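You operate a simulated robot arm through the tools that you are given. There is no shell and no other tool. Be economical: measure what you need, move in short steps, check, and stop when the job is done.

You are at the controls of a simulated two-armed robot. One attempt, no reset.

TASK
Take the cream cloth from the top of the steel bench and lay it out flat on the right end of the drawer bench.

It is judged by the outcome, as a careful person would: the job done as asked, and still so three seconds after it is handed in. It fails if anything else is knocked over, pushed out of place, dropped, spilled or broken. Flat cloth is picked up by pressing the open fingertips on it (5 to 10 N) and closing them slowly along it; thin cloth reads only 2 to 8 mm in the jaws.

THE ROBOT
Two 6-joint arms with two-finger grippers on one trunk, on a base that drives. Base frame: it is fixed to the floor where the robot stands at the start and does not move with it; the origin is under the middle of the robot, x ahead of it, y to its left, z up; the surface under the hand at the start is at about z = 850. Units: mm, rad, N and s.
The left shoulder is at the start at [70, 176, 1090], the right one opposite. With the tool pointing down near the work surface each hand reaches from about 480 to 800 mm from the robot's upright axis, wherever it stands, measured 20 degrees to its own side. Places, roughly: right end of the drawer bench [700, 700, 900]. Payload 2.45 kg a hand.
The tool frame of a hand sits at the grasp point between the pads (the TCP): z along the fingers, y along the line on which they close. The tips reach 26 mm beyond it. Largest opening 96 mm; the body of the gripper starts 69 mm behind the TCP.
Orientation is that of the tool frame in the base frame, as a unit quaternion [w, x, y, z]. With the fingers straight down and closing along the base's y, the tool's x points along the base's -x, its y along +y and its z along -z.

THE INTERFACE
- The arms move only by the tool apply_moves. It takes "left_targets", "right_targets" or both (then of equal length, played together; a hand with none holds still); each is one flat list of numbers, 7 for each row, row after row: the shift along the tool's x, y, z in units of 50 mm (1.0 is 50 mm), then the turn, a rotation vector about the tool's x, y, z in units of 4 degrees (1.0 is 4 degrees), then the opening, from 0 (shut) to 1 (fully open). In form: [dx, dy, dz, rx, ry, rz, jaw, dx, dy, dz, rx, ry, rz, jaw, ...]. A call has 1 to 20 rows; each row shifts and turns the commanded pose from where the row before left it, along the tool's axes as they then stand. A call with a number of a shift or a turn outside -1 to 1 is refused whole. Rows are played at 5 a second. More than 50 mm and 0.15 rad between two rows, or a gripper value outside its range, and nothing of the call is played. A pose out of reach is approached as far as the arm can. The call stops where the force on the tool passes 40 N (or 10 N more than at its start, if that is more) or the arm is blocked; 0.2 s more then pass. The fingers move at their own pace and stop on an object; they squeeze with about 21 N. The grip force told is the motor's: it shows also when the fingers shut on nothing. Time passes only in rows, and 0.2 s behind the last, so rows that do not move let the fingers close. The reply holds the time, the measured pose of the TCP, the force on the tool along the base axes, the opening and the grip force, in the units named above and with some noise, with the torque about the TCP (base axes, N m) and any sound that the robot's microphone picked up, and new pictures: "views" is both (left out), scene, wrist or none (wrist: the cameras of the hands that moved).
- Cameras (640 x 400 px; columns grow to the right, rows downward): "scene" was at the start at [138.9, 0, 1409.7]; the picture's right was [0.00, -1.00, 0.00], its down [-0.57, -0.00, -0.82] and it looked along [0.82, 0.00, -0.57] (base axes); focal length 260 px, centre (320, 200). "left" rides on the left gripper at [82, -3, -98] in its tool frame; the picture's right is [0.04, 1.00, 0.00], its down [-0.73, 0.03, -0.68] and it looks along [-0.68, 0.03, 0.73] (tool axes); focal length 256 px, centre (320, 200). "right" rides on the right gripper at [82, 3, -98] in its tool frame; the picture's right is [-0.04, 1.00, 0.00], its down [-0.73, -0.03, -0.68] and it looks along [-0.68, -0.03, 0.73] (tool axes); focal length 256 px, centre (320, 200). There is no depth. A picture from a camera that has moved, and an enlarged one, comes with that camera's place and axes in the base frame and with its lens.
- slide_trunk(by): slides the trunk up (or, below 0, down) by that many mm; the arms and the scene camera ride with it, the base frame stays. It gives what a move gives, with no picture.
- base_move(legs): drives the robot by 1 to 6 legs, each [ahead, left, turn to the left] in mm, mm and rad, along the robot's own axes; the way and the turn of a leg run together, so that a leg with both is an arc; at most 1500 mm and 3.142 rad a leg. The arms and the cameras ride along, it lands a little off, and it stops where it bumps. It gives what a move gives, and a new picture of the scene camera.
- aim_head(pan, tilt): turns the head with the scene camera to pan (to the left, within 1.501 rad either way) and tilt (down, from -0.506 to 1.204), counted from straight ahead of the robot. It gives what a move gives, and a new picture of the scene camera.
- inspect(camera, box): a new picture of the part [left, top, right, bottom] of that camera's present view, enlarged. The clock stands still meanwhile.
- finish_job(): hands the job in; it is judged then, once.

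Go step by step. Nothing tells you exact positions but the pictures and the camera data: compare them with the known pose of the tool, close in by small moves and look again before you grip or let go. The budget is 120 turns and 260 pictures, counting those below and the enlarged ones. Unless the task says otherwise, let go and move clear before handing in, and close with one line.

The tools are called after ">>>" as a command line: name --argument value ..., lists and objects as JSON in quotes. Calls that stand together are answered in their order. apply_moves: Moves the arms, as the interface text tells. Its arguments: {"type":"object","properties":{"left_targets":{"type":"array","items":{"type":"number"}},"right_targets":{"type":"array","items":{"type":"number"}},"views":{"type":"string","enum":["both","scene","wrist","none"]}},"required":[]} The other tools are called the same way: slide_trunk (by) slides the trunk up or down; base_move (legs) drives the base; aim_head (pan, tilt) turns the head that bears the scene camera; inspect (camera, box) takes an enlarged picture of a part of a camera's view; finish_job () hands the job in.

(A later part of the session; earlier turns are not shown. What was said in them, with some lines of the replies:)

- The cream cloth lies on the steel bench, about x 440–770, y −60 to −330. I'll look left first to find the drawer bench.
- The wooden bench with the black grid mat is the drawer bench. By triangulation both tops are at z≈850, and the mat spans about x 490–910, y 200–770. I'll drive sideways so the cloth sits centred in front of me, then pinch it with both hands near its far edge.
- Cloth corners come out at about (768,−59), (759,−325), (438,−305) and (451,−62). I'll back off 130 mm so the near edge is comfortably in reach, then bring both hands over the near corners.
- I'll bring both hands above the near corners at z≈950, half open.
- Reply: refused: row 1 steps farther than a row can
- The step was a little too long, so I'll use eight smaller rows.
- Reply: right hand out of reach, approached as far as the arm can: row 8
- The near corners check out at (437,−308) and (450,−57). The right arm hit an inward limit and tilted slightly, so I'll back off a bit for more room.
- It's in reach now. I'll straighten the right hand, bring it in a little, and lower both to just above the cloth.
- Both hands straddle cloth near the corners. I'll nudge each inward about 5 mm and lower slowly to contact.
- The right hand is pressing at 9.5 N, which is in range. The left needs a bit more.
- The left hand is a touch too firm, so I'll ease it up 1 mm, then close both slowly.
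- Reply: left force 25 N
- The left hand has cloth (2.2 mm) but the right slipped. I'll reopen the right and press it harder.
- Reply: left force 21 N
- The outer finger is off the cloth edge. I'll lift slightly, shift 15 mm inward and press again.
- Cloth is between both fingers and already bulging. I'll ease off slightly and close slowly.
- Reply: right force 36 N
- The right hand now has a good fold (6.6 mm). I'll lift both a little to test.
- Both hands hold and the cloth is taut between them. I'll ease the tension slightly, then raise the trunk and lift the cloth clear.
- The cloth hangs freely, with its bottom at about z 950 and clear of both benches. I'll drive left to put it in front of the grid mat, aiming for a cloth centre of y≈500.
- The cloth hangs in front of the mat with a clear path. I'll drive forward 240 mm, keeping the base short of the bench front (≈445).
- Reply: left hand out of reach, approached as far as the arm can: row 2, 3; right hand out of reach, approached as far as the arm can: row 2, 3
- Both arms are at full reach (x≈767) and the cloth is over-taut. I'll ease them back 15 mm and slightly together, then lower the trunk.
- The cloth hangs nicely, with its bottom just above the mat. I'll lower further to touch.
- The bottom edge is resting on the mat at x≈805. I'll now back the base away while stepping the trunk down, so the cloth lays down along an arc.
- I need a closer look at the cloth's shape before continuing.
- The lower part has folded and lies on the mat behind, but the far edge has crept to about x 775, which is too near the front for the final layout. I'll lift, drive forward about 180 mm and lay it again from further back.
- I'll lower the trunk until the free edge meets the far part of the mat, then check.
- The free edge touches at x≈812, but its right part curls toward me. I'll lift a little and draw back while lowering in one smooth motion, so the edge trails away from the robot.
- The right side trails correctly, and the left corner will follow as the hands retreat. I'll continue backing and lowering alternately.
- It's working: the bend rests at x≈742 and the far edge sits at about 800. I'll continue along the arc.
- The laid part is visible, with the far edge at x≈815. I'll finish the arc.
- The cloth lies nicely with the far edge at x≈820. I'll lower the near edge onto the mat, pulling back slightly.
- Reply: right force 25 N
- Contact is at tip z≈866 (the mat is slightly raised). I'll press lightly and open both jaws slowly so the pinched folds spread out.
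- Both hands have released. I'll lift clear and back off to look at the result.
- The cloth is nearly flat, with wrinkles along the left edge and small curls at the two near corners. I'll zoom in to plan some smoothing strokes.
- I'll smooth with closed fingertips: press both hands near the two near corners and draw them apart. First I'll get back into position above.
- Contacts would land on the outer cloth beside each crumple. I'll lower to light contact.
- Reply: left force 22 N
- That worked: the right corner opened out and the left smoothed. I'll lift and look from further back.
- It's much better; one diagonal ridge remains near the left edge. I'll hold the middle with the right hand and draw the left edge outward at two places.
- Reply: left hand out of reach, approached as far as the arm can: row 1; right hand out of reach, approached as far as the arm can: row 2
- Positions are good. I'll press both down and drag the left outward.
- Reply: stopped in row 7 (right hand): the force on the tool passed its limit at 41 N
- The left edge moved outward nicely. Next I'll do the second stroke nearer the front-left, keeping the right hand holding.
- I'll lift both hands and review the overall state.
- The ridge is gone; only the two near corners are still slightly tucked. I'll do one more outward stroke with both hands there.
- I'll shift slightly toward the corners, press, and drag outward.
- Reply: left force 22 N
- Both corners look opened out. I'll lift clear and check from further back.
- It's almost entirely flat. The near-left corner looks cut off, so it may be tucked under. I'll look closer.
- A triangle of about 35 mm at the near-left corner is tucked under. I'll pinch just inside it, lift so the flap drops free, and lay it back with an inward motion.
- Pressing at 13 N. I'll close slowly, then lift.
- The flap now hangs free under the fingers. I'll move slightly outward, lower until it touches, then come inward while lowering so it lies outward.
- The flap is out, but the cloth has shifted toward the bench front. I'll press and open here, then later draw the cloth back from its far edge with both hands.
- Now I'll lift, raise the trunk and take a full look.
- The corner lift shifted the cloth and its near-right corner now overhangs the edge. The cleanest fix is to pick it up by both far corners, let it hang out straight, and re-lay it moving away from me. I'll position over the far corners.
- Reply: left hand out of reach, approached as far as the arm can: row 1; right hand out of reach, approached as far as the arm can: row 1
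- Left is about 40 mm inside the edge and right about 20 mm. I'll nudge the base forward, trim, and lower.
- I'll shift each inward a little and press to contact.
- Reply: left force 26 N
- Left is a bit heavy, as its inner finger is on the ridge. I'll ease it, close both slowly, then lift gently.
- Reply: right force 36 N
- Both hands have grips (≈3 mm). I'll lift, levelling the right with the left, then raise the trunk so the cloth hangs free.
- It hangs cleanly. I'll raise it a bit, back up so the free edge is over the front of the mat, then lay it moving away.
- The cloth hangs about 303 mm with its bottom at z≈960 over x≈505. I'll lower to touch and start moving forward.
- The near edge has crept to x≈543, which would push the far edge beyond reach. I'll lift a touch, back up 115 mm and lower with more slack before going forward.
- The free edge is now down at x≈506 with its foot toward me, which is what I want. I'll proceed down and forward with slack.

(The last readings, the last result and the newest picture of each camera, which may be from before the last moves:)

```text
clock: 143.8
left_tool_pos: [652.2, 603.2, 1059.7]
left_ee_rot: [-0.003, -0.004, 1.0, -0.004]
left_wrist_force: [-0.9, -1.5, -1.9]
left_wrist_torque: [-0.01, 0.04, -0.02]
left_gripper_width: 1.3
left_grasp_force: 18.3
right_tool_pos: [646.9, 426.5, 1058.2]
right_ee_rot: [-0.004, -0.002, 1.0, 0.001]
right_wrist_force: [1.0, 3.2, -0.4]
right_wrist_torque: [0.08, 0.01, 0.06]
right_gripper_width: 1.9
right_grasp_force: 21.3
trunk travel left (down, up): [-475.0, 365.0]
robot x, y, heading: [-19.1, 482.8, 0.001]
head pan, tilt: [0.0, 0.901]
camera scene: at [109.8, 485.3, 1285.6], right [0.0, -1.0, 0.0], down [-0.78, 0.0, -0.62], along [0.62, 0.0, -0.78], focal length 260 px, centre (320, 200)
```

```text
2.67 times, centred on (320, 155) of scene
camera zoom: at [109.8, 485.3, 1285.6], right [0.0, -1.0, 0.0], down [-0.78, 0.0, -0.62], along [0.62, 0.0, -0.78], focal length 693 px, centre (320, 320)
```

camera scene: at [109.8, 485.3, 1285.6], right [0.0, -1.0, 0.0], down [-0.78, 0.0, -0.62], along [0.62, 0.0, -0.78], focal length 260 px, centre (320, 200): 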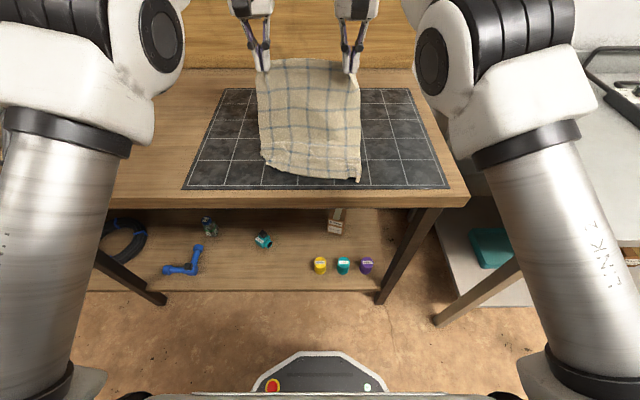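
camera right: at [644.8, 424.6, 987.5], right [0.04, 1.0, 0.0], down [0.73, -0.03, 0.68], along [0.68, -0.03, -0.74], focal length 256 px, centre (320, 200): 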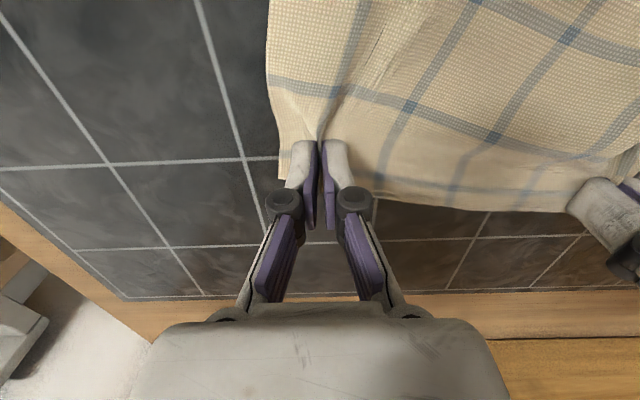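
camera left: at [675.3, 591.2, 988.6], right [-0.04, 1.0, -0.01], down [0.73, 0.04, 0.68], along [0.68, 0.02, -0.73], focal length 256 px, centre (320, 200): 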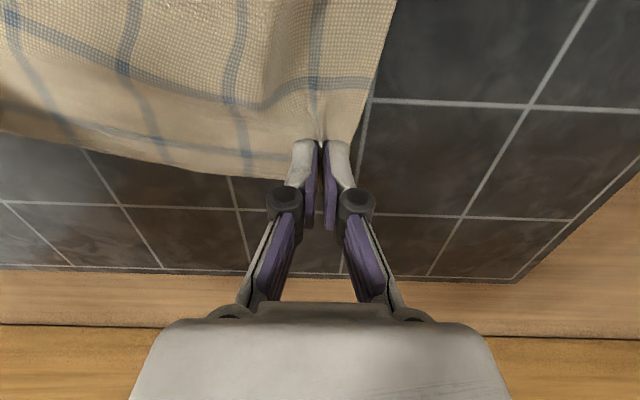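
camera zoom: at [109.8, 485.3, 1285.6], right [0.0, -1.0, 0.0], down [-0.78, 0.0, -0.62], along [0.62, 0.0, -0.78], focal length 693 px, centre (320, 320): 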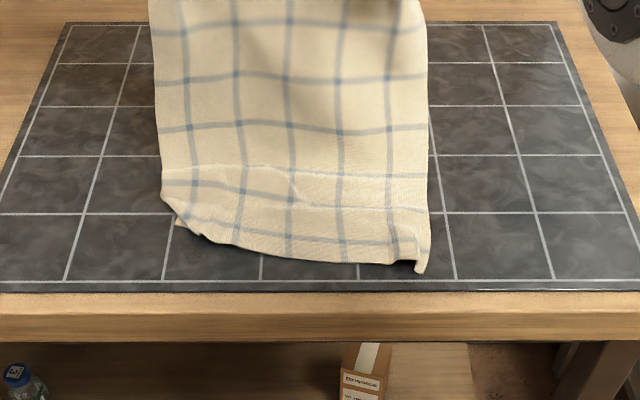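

The near edge is staying put at x≈513. I'll continue.

>>> slide_trunk --by -45

>>> base_move --legs '[[70, 0, 0]]'

>>> slide_trunk --by -50

>>> base_move --legs '[[45, 0, 0]]'

>>> inspect --camera "scene" --box '[200, 80, 440, 230]'

```text
clock: 144.7
left_tool_pos: [650.5, 602.9, 1015.5]
left_ee_rot: [-0.001, -0.004, 1.0, -0.006]
left_wrist_force: [-0.9, -3.7, 0.5]
left_wrist_torque: [-0.1, -0.01, -0.02]
left_gripper_width: 2.0
left_grasp_force: 18.5
right_tool_pos: [644.7, 426.3, 1013.8]
right_ee_rot: [-0.003, -0.002, 1.0, 0.001]
right_wrist_force: [-0.9, 2.5, -0.2]
right_wrist_torque: [0.04, -0.03, 0.0]
right_gripper_width: 2.0
right_grasp_force: 20.5
trunk travel left (down, up): [-430.0, 410.0]
robot x, y, heading: [-19.4, 487.0, -0.001]
head pan, tilt: [0.0, 0.901]
```

```text
clock: 145.7
left_tool_pos: [721.2, 603.6, 1014.9]
left_ee_rot: [-0.002, -0.005, 1.0, -0.005]
left_wrist_force: [0.3, -3.1, -1.0]
left_wrist_torque: [-0.1, 0.05, -0.02]
left_gripper_width: 2.9
left_grasp_force: 20.5
right_tool_pos: [715.8, 425.2, 1012.0]
right_ee_rot: [-0.004, -0.002, 1.0, 0.001]
right_wrist_force: [0.5, 2.7, -0.4]
right_wrist_torque: [0.08, 0.07, 0.01]
right_gripper_width: 2.4
right_grasp_force: 21.0
trunk travel left (down, up): [-430.0, 410.0]
robot x, y, heading: [50.2, 483.8, -0.0]
head pan, tilt: [0.0, 0.901]
camera scene: at [179.2, 485.6, 1240.5], right [0.0, -1.0, 0.0], down [-0.78, 0.0, -0.62], along [0.62, 0.0, -0.78], focal length 260 px, centre (320, 200)
```

scene: 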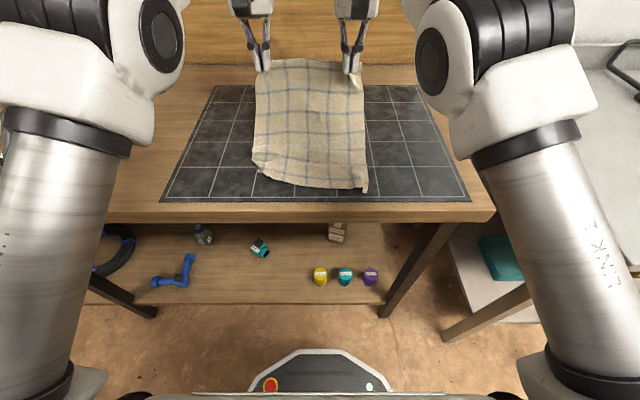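

```text
clock: 146.6
left_tool_pos: [720.0, 603.1, 965.9]
left_ee_rot: [-0.002, -0.006, 1.0, -0.006]
left_wrist_force: [0.1, -2.2, 0.3]
left_wrist_torque: [-0.08, 0.01, -0.07]
left_gripper_width: 1.7
left_grasp_force: 22.5
right_tool_pos: [712.9, 426.4, 962.6]
right_ee_rot: [-0.003, -0.002, 1.0, 0.001]
right_wrist_force: [-0.1, 2.7, 0.6]
right_wrist_torque: [0.04, -0.03, 0.06]
right_gripper_width: 2.0
right_grasp_force: 21.4
trunk travel left (down, up): [-380.0, 460.0]
robot x, y, heading: [49.3, 482.8, 0.002]
head pan, tilt: [0.0, 0.901]
```

```text
clock: 147.5
left_tool_pos: [766.4, 604.2, 964.0]
left_ee_rot: [-0.003, -0.006, 1.0, -0.005]
left_wrist_force: [0.1, -2.9, 0.1]
left_wrist_torque: [-0.08, 0.04, -0.02]
left_gripper_width: 2.5
left_grasp_force: 19.8
right_tool_pos: [761.1, 427.3, 962.2]
right_ee_rot: [-0.003, -0.003, 1.0, 0.001]
right_wrist_force: [1.5, 2.0, -1.5]
right_wrist_torque: [0.03, 0.05, 0.0]
right_gripper_width: 1.7
right_grasp_force: 20.8
trunk travel left (down, up): [-380.0, 460.0]
robot x, y, heading: [94.0, 484.4, 0.007]
head pan, tilt: [0.0, 0.901]
camera scene: at [223.8, 485.8, 1190.4], right [0.0, -1.0, 0.0], down [-0.78, 0.0, -0.62], along [0.62, 0.0, -0.78], focal length 260 px, centre (320, 200)
```

scene: 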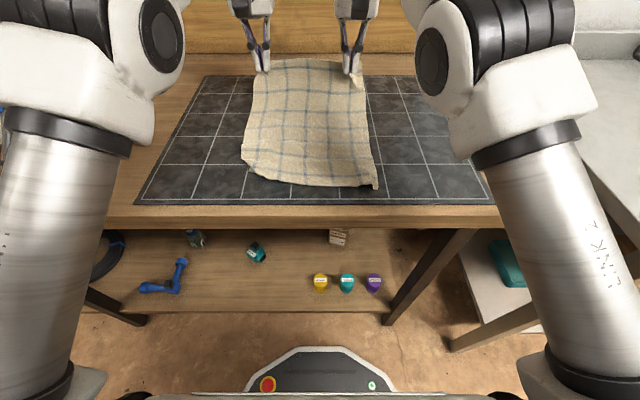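

```text
2.67 times, centred on (320, 155) of scene
camera zoom: at [223.8, 485.8, 1190.4], right [0.0, -1.0, 0.0], down [-0.78, 0.0, -0.62], along [0.62, 0.0, -0.78], focal length 693 px, centre (320, 320)
```

zoom: 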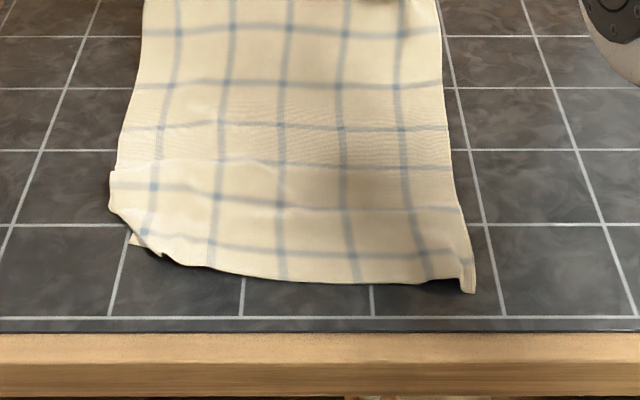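

Nearly there and very flat. I'll lower the far edge onto the mat.

>>> slide_trunk --by -45

>>> apply_moves --left_targets '[-0.2, 0.02, 0.1, 0, 0, 0, 0, -0.2, 0, 0.15, 0, 0, 0, 0, -0.1, 0, 0.1, 0, 0, 0, 0, 0, 0, 0, 0, 0, 0, 0]' --right_targets '[-0.2, -0.02, 0.1, 0, 0, 0, 0, -0.2, 0, 0.15, 0, 0, 0, 0, -0.1, 0, 0.1, 0, 0, 0, 0, 0, 0, 0, 0, 0, 0, 0]' --views "both"

```text
clock: 148.4
left_tool_pos: [764.8, 603.2, 919.8]
left_ee_rot: [-0.003, -0.005, 1.0, -0.005]
left_wrist_force: [0.3, -2.1, 1.8]
left_wrist_torque: [-0.09, -0.01, -0.02]
left_gripper_width: 1.2
left_grasp_force: 20.2
right_tool_pos: [759.2, 427.8, 918.4]
right_ee_rot: [-0.004, -0.003, 1.0, 0.0]
right_wrist_force: [0.2, 2.9, 0.3]
right_wrist_torque: [0.05, 0.01, 0.02]
right_gripper_width: 2.2
right_grasp_force: 20.7
trunk travel left (down, up): [-335.0, 505.0]
robot x, y, heading: [93.1, 487.9, 0.007]
head pan, tilt: [0.0, 0.901]
```

```text
clock: 149.4
left_tool_pos: [789.4, 605.3, 903.1]
left_ee_rot: [-0.003, -0.005, 1.0, -0.005]
left_wrist_force: [-1.1, -9.0, 0.7]
left_wrist_torque: [-0.19, -0.05, -0.14]
left_gripper_width: 2.1
left_grasp_force: 21.0
right_tool_pos: [776.9, 423.4, 898.8]
right_ee_rot: [-0.003, -0.003, 1.0, 0.0]
right_wrist_force: [1.0, 9.6, 0.2]
right_wrist_torque: [0.19, -0.05, 0.14]
right_gripper_width: 2.0
right_grasp_force: 21.5
right hand out of reach, approached as far as the arm can: row 2
trunk travel left (down, up): [-335.0, 505.0]
robot x, y, heading: [96.5, 488.1, 0.001]
head pan, tilt: [0.0, 0.901]
camera scene: at [221.6, 485.8, 1145.7], right [0.0, -1.0, 0.0], down [-0.78, 0.0, -0.62], along [0.62, 0.0, -0.78], focal length 260 px, centre (320, 200)
camera right: at [698.2, 427.1, 995.8], right [0.03, 1.0, 0.0], down [0.74, -0.03, 0.67], along [0.67, -0.02, -0.74], focal length 256 px, centre (320, 200)
camera left: at [708.6, 602.6, 999.9], right [-0.05, 1.0, -0.01], down [0.74, 0.04, 0.68], along [0.67, 0.03, -0.74], focal length 256 px, centre (320, 200)
```

scene: 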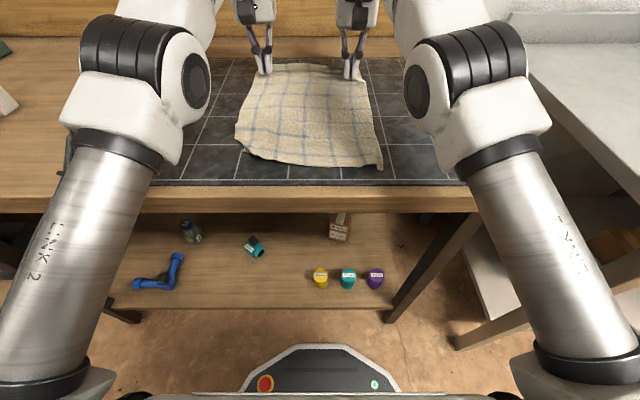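
right: 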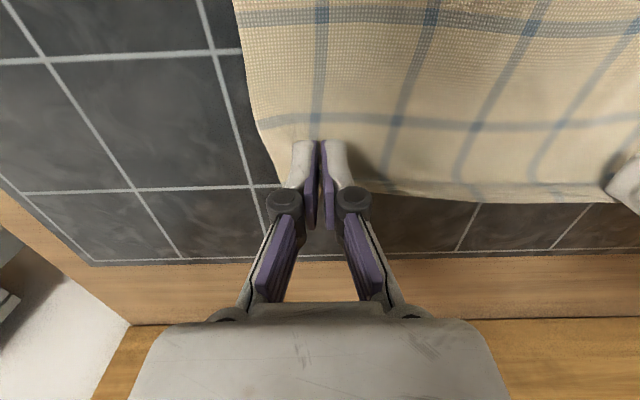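
left: 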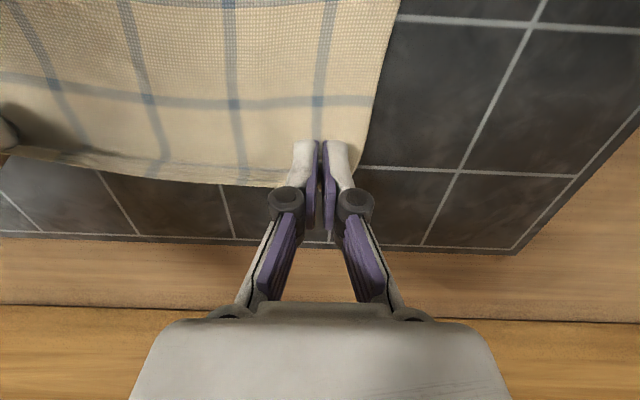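

About 30 mm of slack remains lengthwise. I'll drive forward 22 mm to take it up, then lower to contact.

>>> base_move --legs '[[22, 0, 0]]'

>>> slide_trunk --by -8

>>> apply_moves --left_targets '[0, -0.03, 0.08, 0, 0, 0, 0, 0, 0, 0.02, 0, 0, 0, 0, 0, 0, 0, 0, 0, 0, 0]' --right_targets '[0, 0.03, 0, 0, 0, 0, 0, 0, 0, 0.02, 0, 0, 0, 0, 0, 0, 0, 0, 0, 0, 0]' --views "none"

```text
clock: 150.2
left_tool_pos: [812.3, 604.5, 901.1]
left_ee_rot: [-0.004, -0.006, 1.0, -0.005]
left_wrist_force: [0.0, -9.3, -0.9]
left_wrist_torque: [-0.22, 0.04, -0.16]
left_gripper_width: 2.2
left_grasp_force: 20.2
right_tool_pos: [800.6, 423.4, 897.6]
right_ee_rot: [-0.004, -0.003, 1.0, 0.001]
right_wrist_force: [1.5, 10.3, -0.5]
right_wrist_torque: [0.16, 0.06, 0.14]
right_gripper_width: 1.9
right_grasp_force: 21.1
trunk travel left (down, up): [-335.0, 505.0]
robot x, y, heading: [113.9, 484.1, 0.003]
head pan, tilt: [0.0, 0.901]
camera scene: at [245.4, 485.8, 1145.5], right [0.0, -1.0, 0.0], down [-0.78, 0.0, -0.62], along [0.62, 0.0, -0.78], focal length 260 px, centre (320, 200)
```

scene: 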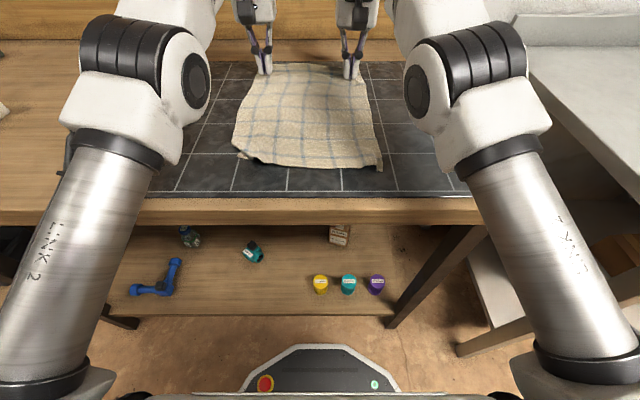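

```text
clock: 150.7
left_tool_pos: [810.6, 605.5, 897.6]
left_ee_rot: [-0.002, -0.005, 1.0, -0.005]
left_wrist_force: [-0.3, -8.6, 0.9]
left_wrist_torque: [-0.17, 0.02, -0.15]
left_gripper_width: 2.6
left_grasp_force: 21.2
right_tool_pos: [799.1, 424.7, 891.4]
right_ee_rot: [-0.002, -0.002, 1.0, 0.001]
right_wrist_force: [-1.4, 10.0, 10.4]
right_wrist_torque: [0.21, -0.08, 0.13]
right_gripper_width: 1.9
right_grasp_force: 21.3
trunk travel left (down, up): [-327.0, 513.0]
robot x, y, heading: [119.2, 484.9, -0.001]
head pan, tilt: [0.0, 0.901]
```

```text
clock: 151.5
left_tool_pos: [809.7, 602.3, 892.2]
left_ee_rot: [-0.001, -0.004, 1.0, -0.006]
left_wrist_force: [0.4, -3.0, 5.1]
left_wrist_torque: [-0.03, -0.04, -0.02]
left_gripper_width: 2.2
left_grasp_force: 21.0
right_tool_pos: [797.6, 425.3, 890.4]
right_ee_rot: [-0.002, -0.003, 1.0, 0.001]
right_wrist_force: [0.8, 4.2, 15.6]
right_wrist_torque: [0.04, -0.2, 0.07]
right_gripper_width: 1.8
right_grasp_force: 20.7
trunk travel left (down, up): [-327.0, 513.0]
robot x, y, heading: [113.6, 486.8, 0.001]
head pan, tilt: [0.0, 0.901]
```

Both are pressing lightly. I'll open slowly so the pinches spread flat.

>>> apply_moves --left_targets '[0, 0, 0.03, 0, 0, 0, 0, 0, 0, 0, 0, 0, 0, 0.03, 0, 0, 0, 0, 0, 0, 0.06, 0, 0, 0, 0, 0, 0, 0.1, 0, 0, 0, 0, 0, 0, 0.14, 0, 0, 0, 0, 0, 0, 0.18, 0, 0, 0, 0, 0, 0, 0.22, 0, 0, 0, 0, 0, 0, 0.27, 0, 0, 0, 0, 0, 0, 0.32, 0, 0, 0, 0, 0, 0, 0.36]' --right_targets '[0, 0, 0, 0, 0, 0, 0, 0, 0, 0, 0, 0, 0, 0.03, 0, 0, 0, 0, 0, 0, 0.06, 0, 0, 0, 0, 0, 0, 0.1, 0, 0, 0, 0, 0, 0, 0.14, 0, 0, 0, 0, 0, 0, 0.18, 0, 0, 0, 0, 0, 0, 0.22, 0, 0, 0, 0, 0, 0, 0.27, 0, 0, 0, 0, 0, 0, 0.32, 0, 0, 0, 0, 0, 0, 0.36]' --views "wrist"

```text
clock: 153.7
left_tool_pos: [809.7, 603.1, 889.0]
left_ee_rot: [-0.002, -0.005, 1.0, -0.005]
left_wrist_force: [-0.9, 0.2, 4.3]
left_wrist_torque: [-0.05, -0.06, 0.03]
left_gripper_width: 35.3
left_grasp_force: 0.0
right_tool_pos: [799.2, 425.1, 888.2]
right_ee_rot: [-0.003, -0.003, 1.0, 0.001]
right_wrist_force: [-1.0, 0.0, 8.5]
right_wrist_torque: [0.04, -0.01, -0.01]
right_gripper_width: 33.9
right_grasp_force: 6.8
trunk travel left (down, up): [-327.0, 513.0]
robot x, y, heading: [120.3, 485.4, 0.002]
head pan, tilt: [0.0, 0.901]
camera right: at [718.9, 428.4, 987.3], right [0.04, 1.0, 0.0], down [0.74, -0.03, 0.67], along [0.67, -0.02, -0.74], focal length 256 px, centre (320, 200)
camera left: at [729.2, 600.9, 986.1], right [-0.05, 1.0, -0.01], down [0.74, 0.04, 0.68], along [0.68, 0.03, -0.74], focal length 256 px, centre (320, 200)
```

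right: 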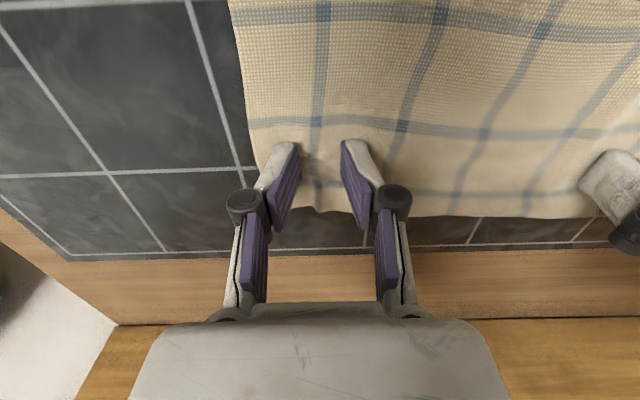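
left: 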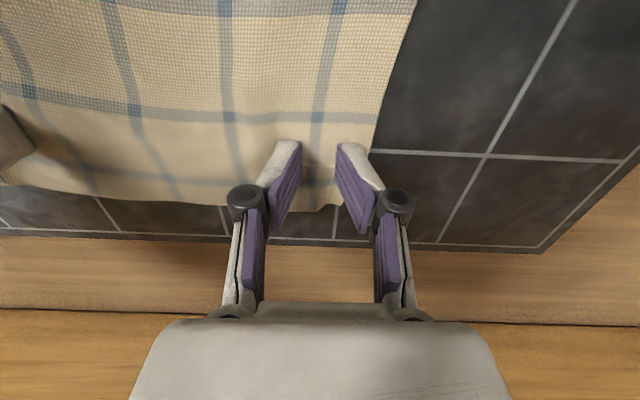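

Excellent: it lies flat at the far edge. I'll lift clear, back off and inspect the whole cloth.

>>> apply_moves --left_targets '[0, 0, -0.6, 0, 0, 0, 0.36, 0, 0, -0.9, 0, 0, 0, 0.36, 0, 0, -0.9, 0, 0, 0, 0, 0, 0, -0.5, 0, 0, 0, 0]' --right_targets '[0, 0, -0.6, 0, 0, 0, 0.36, 0, 0, -0.9, 0, 0, 0, 0.36, 0, 0, -0.9, 0, 0, 0, 0, 0, 0, -0.5, 0, 0, 0, 0]' --views "none"

>>> slide_trunk --by 250

>>> base_move --legs '[[-240, 0, 0]]'

>>> inspect --camera "scene" --box '[256, 100, 384, 200]'

```text
clock: 154.7
left_tool_pos: [761.7, 622.9, 999.9]
left_ee_rot: [-0.002, -0.005, 1.0, -0.005]
left_wrist_force: [-0.2, 0.0, 0.1]
left_wrist_torque: [0.01, -0.05, -0.01]
left_gripper_width: 0.0
left_grasp_force: 20.8
left hand out of reach, approached as far as the arm can: row 1, 2, 3, 4
right_tool_pos: [763.3, 401.6, 974.8]
right_ee_rot: [-0.003, -0.003, 1.0, 0.0]
right_wrist_force: [-1.4, 0.5, 0.7]
right_wrist_torque: [0.0, -0.03, -0.01]
right_gripper_width: 0.0
right_grasp_force: 21.1
right hand out of reach, approached as far as the arm can: row 1, 2, 3, 4
trunk travel left (down, up): [-327.0, 513.0]
robot x, y, heading: [117.6, 489.8, 0.0]
head pan, tilt: [0.0, 0.901]
```

```text
clock: 157.3
left_tool_pos: [763.0, 622.0, 1248.2]
left_ee_rot: [-0.002, -0.006, 1.0, -0.005]
left_wrist_force: [0.3, 0.2, -1.1]
left_wrist_torque: [0.02, -0.02, 0.05]
left_gripper_width: 0.3
left_grasp_force: 20.6
right_tool_pos: [764.6, 401.0, 1223.4]
right_ee_rot: [-0.003, -0.003, 1.0, 0.001]
right_wrist_force: [-0.9, -0.8, -0.4]
right_wrist_torque: [0.0, -0.01, 0.02]
right_gripper_width: 0.0
right_grasp_force: 21.1
trunk travel left (down, up): [-577.0, 263.0]
robot x, y, heading: [118.7, 487.5, 0.0]
head pan, tilt: [0.0, 0.901]
```

```text
clock: 159.1
left_tool_pos: [521.4, 617.8, 1247.5]
left_ee_rot: [-0.002, -0.002, 1.0, -0.005]
left_wrist_force: [-0.4, -0.1, 0.5]
left_wrist_torque: [0.02, -0.01, 0.02]
left_gripper_width: 0.0
left_grasp_force: 21.2
right_tool_pos: [522.8, 397.5, 1224.5]
right_ee_rot: [-0.003, 0.0, 1.0, 0.001]
right_wrist_force: [-0.2, 0.5, 0.2]
right_wrist_torque: [-0.01, -0.03, 0.02]
right_gripper_width: 0.2
right_grasp_force: 20.9
trunk travel left (down, up): [-577.0, 263.0]
robot x, y, heading: [-123.0, 483.2, 0.003]
head pan, tilt: [0.0, 0.901]
camera scene: at [1.9, 485.2, 1387.6], right [0.0, -1.0, 0.0], down [-0.78, 0.0, -0.62], along [0.62, 0.0, -0.78], focal length 260 px, centre (320, 200)
```

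scene: 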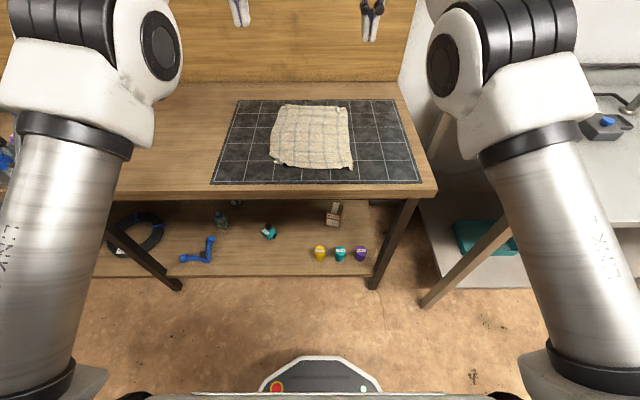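

```text
4.00 times, centred on (320, 150) of scene
camera zoom: at [1.9, 485.2, 1387.6], right [0.0, -1.0, 0.0], down [-0.78, 0.0, -0.62], along [0.62, 0.0, -0.78], focal length 1039 px, centre (320, 400)
```

zoom: 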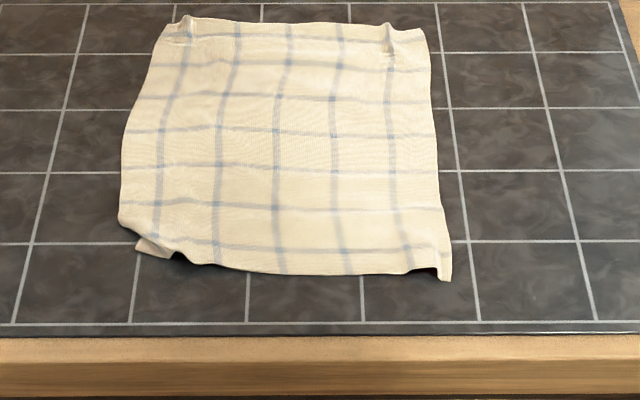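

The cloth is flat except for a small Z-fold at the near-left corner with its tip showing. I'll zoom in before a last touch-up.

>>> inspect --camera "scene" --box '[280, 145, 312, 170]'

>>> inspect --camera "left" --box '[180, 0, 420, 150]'

```text
16.00 times, centred on (296, 158) of scene
camera zoom: at [1.9, 485.2, 1387.6], right [0.0, -1.0, 0.0], down [-0.78, 0.0, -0.62], along [0.62, 0.0, -0.78], focal length 4157 px, centre (704, 880)
```

zoom: 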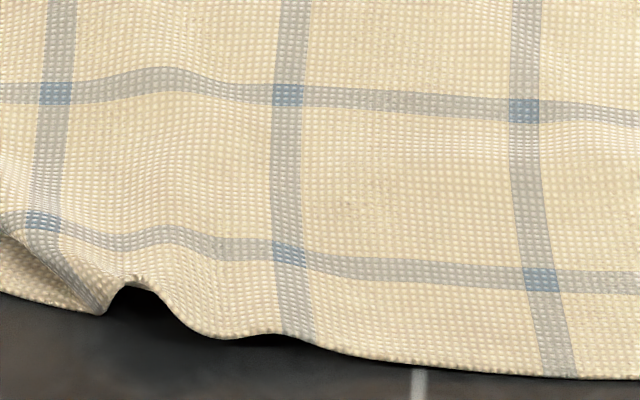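

```text
2.67 times, centred on (300, 75) of left
camera zoom: at [440.4, 616.2, 1345.5], right [-0.05, 1.0, -0.01], down [0.74, 0.04, 0.67], along [0.67, 0.02, -0.74], focal length 683 px, centre (373, 533)
```

zoom: 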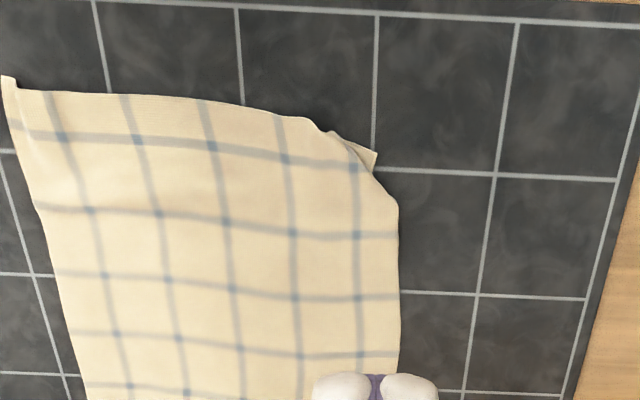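

The tip pokes out about 10 mm at (554,616). I'll press just the tip with closed left fingertips and draw it outward toward its proper corner position.

>>> slide_trunk --by -200

>>> apply_moves --left_targets '[-0.52, 0.06, 0, 0, 0, 0, 0, 0, 0, 0.9, 0, 0, 0, 0, 0, 0, 0.9, 0, 0, 0, 0, 0, 0, 0.9, 0, 0, 0, 0, 0, 0, 0, 0, 0, 0, 0]' --views "wrist"

```text
clock: 161.3
left_tool_pos: [521.0, 618.2, 1047.6]
left_ee_rot: [-0.003, -0.003, 1.0, -0.005]
left_wrist_force: [-0.1, 0.6, -0.1]
left_wrist_torque: [-0.01, 0.01, 0.0]
left_gripper_width: 0.2
left_grasp_force: 21.0
right_tool_pos: [523.2, 398.1, 1023.6]
right_ee_rot: [-0.004, 0.0, 1.0, 0.001]
right_wrist_force: [-0.1, 0.0, -1.5]
right_wrist_torque: [-0.01, 0.02, -0.04]
right_gripper_width: 0.0
right_grasp_force: 20.8
trunk travel left (down, up): [-377.0, 463.0]
robot x, y, heading: [-130.1, 485.0, -0.002]
head pan, tilt: [0.0, 0.901]
```

```text
clock: 162.5
left_tool_pos: [528.1, 624.0, 902.7]
left_ee_rot: [-0.002, -0.002, 1.0, -0.006]
left_wrist_force: [0.1, 0.9, -0.8]
left_wrist_torque: [-0.01, 0.02, -0.02]
left_gripper_width: 0.0
left_grasp_force: 20.8
left hand out of reach, approached as far as the arm can: row 1
right_tool_pos: [522.9, 398.0, 1024.9]
right_ee_rot: [-0.004, 0.001, 1.0, 0.001]
right_wrist_force: [-0.1, -0.1, 0.0]
right_wrist_torque: [-0.03, 0.0, 0.0]
right_gripper_width: 0.0
right_grasp_force: 20.8
trunk travel left (down, up): [-377.0, 463.0]
robot x, y, heading: [-123.0, 484.9, -0.005]
head pan, tilt: [0.0, 0.901]
camera left: at [446.3, 622.5, 1000.9], right [-0.05, 1.0, -0.01], down [0.74, 0.04, 0.68], along [0.68, 0.02, -0.74], focal length 256 px, centre (320, 200)
```

left: 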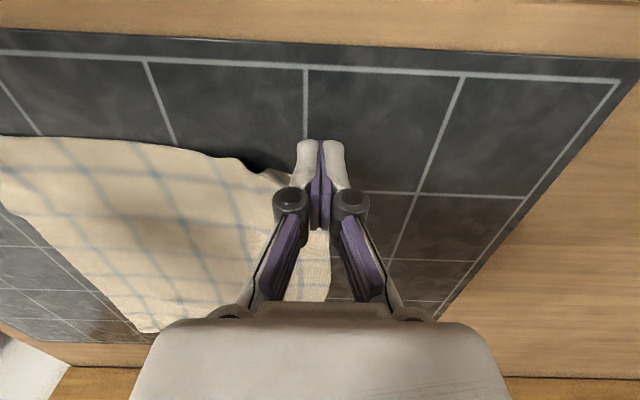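

>>> apply_moves --left_targets '[-0.3, -0.16, 0, 0, 0, 0, 0, 0, 0, 0.1, 0, 0, 0, 0, 0, 0, 0, 0, 0, 0, 0]' --views "wrist"

>>> inspect --camera "left" --box '[220, 90, 420, 215]'

```text
clock: 163.3
left_tool_pos: [542.0, 615.4, 899.8]
left_ee_rot: [-0.002, -0.003, 1.0, -0.006]
left_wrist_force: [-0.1, -1.1, 0.0]
left_wrist_torque: [0.02, 0.03, 0.0]
left_gripper_width: 0.1
left_grasp_force: 21.1
right_tool_pos: [523.0, 397.9, 1024.0]
right_ee_rot: [-0.003, -0.001, 1.0, 0.001]
right_wrist_force: [-0.5, 0.0, -0.5]
right_wrist_torque: [0.0, 0.04, 0.03]
right_gripper_width: 0.0
right_grasp_force: 20.9
trunk travel left (down, up): [-377.0, 463.0]
robot x, y, heading: [-127.8, 487.6, -0.0]
head pan, tilt: [0.0, 0.901]
camera left: at [460.0, 613.1, 997.3], right [-0.05, 1.0, -0.01], down [0.74, 0.04, 0.67], along [0.67, 0.02, -0.74], focal length 256 px, centre (320, 200)
```

left: 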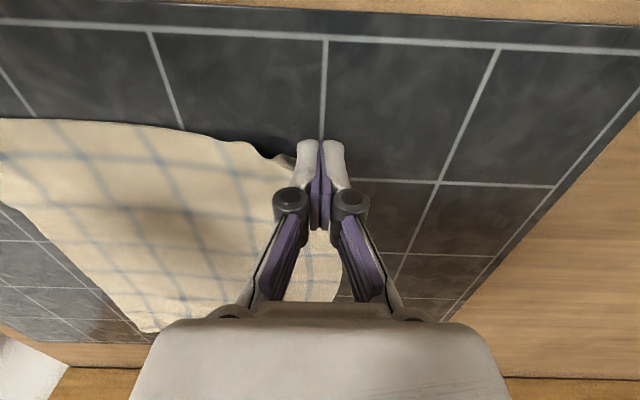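

```text
3.20 times, centred on (320, 152) of left
camera zoom: at [460.0, 613.1, 997.3], right [-0.05, 1.0, -0.01], down [0.74, 0.04, 0.67], along [0.67, 0.02, -0.74], focal length 819 px, centre (320, 352)
```

zoom: 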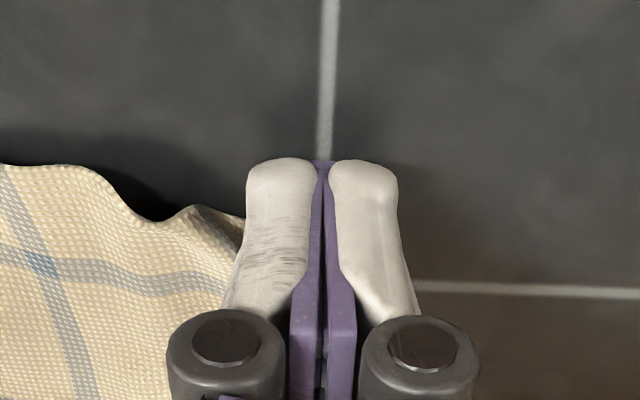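

>>> apply_moves --left_targets '[-0.12, 0.06, 0, 0, 0, 0, 0, 0, 0, 0.15, 0, 0, 0, 0, 0, 0, 0.1, 0, 0, 0, 0, 0, 0, 0, 0, 0, 0, 0]' --views "none"

```text
clock: 164.3
left_tool_pos: [546.3, 616.6, 890.5]
left_ee_rot: [-0.002, -0.003, 1.0, -0.005]
left_wrist_force: [3.1, 0.8, 5.8]
left_wrist_torque: [-0.05, -0.15, 0.03]
left_gripper_width: 0.0
left_grasp_force: 21.0
right_tool_pos: [522.6, 397.7, 1024.3]
right_ee_rot: [-0.004, 0.0, 1.0, 0.001]
right_wrist_force: [-1.5, -0.1, -0.2]
right_wrist_torque: [0.02, 0.01, 0.0]
right_gripper_width: 0.0
right_grasp_force: 20.5
trunk travel left (down, up): [-377.0, 463.0]
robot x, y, heading: [-125.9, 482.6, -0.004]
head pan, tilt: [0.0, 0.901]
```

Contact at about 6 N. I'll draw toward the corner (toward me and left).

>>> apply_moves --left_targets '[0, 0, 0.02, 0, 0, 0, 0, 0.08, 0.06, 0, 0, 0, 0, 0, 0.08, 0.06, 0, 0, 0, 0, 0, 0.08, 0.06, 0, 0, 0, 0, 0, 0.08, 0.06, 0, 0, 0, 0, 0, 0.08, 0.06, 0, 0, 0, 0, 0, 0.08, 0.06, 0, 0, 0, 0, 0, 0, 0, 0, 0, 0, 0, 0]' --views "wrist"

```text
clock: 166.1
left_tool_pos: [520.2, 634.2, 889.0]
left_ee_rot: [-0.002, -0.003, 1.0, -0.005]
left_wrist_force: [4.2, -4.1, 9.8]
left_wrist_torque: [-0.15, -0.25, -0.01]
left_gripper_width: 0.0
left_grasp_force: 20.7
right_tool_pos: [521.8, 396.1, 1023.9]
right_ee_rot: [-0.004, -0.001, 1.0, 0.001]
right_wrist_force: [-0.5, 0.1, 0.0]
right_wrist_torque: [0.01, 0.01, -0.03]
right_gripper_width: 0.0
right_grasp_force: 20.9
trunk travel left (down, up): [-377.0, 463.0]
robot x, y, heading: [-127.2, 486.3, -0.005]
head pan, tilt: [0.0, 0.901]
camera left: at [440.0, 632.4, 986.0], right [-0.05, 1.0, -0.01], down [0.74, 0.04, 0.68], along [0.68, 0.02, -0.74], focal length 256 px, centre (320, 200)
```

left: 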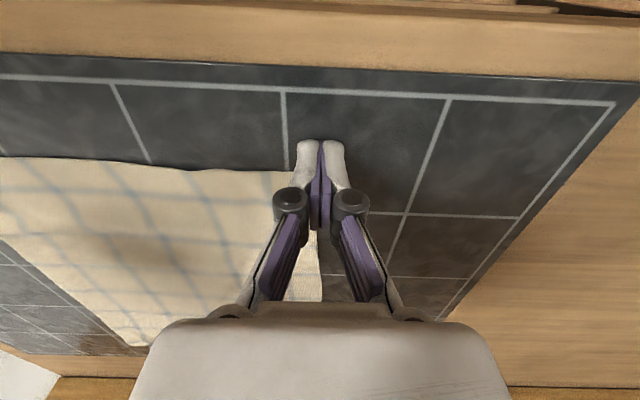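

The corner unfolded and the near edge looks straight. I'll lift clear and verify from above.

>>> apply_moves --left_targets '[0, 0, -0.6, 0, 0, 0, 0, 0, 0, -0.9, 0, 0, 0, 0, 0, 0, -0.9, 0, 0, 0, 0, 0, 0, -0.6, 0, 0, 0, 0]' --views "none"

>>> slide_trunk --by 230

>>> inspect --camera "scene" --box '[256, 100, 384, 200]'

```text
clock: 167.1
left_tool_pos: [524.3, 636.8, 1037.6]
left_ee_rot: [-0.004, -0.003, 1.0, -0.006]
left_wrist_force: [0.6, 0.0, 0.1]
left_wrist_torque: [0.01, 0.02, -0.03]
left_gripper_width: 0.2
left_grasp_force: 21.1
right_tool_pos: [522.9, 398.0, 1023.1]
right_ee_rot: [-0.003, 0.0, 1.0, 0.0]
right_wrist_force: [0.2, 0.8, 1.0]
right_wrist_torque: [0.01, 0.03, -0.02]
right_gripper_width: 0.1
right_grasp_force: 20.6
trunk travel left (down, up): [-377.0, 463.0]
robot x, y, heading: [-124.9, 489.7, -0.001]
head pan, tilt: [0.0, 0.901]
```

```text
clock: 169.5
left_tool_pos: [523.5, 635.8, 1268.6]
left_ee_rot: [-0.003, -0.003, 1.0, -0.005]
left_wrist_force: [-0.6, 0.0, -0.3]
left_wrist_torque: [0.01, -0.03, 0.02]
left_gripper_width: 0.1
left_grasp_force: 21.2
right_tool_pos: [523.5, 397.4, 1252.9]
right_ee_rot: [-0.004, 0.0, 1.0, 0.001]
right_wrist_force: [0.8, -0.2, -0.4]
right_wrist_torque: [0.05, -0.01, 0.01]
right_gripper_width: 0.0
right_grasp_force: 20.8
trunk travel left (down, up): [-607.0, 233.0]
robot x, y, heading: [-125.7, 486.5, -0.003]
head pan, tilt: [0.0, 0.901]
```

```text
4.00 times, centred on (320, 150) of scene
camera zoom: at [1.6, 485.2, 1417.6], right [0.0, -1.0, 0.0], down [-0.78, 0.0, -0.62], along [0.62, 0.0, -0.78], focal length 1039 px, centre (320, 400)
```

zoom: 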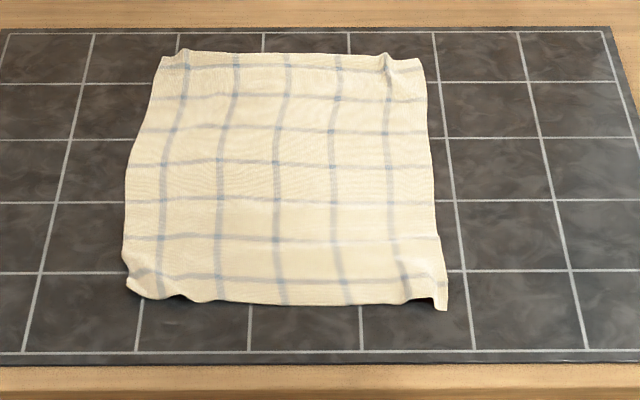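

The cloth lies flat and square on the mat at the right end of the drawer bench, with all corners out, nothing else disturbed and both hands well clear. I'm handing in.

>>> finish_job

```text
The job is handed in.
```

The cream cloth is off the steel bench and laid out flat on the mat at the right end of the drawer bench, with slight ripples left at the corners. Both hands are clear, and I saw nothing else moved or knocked.
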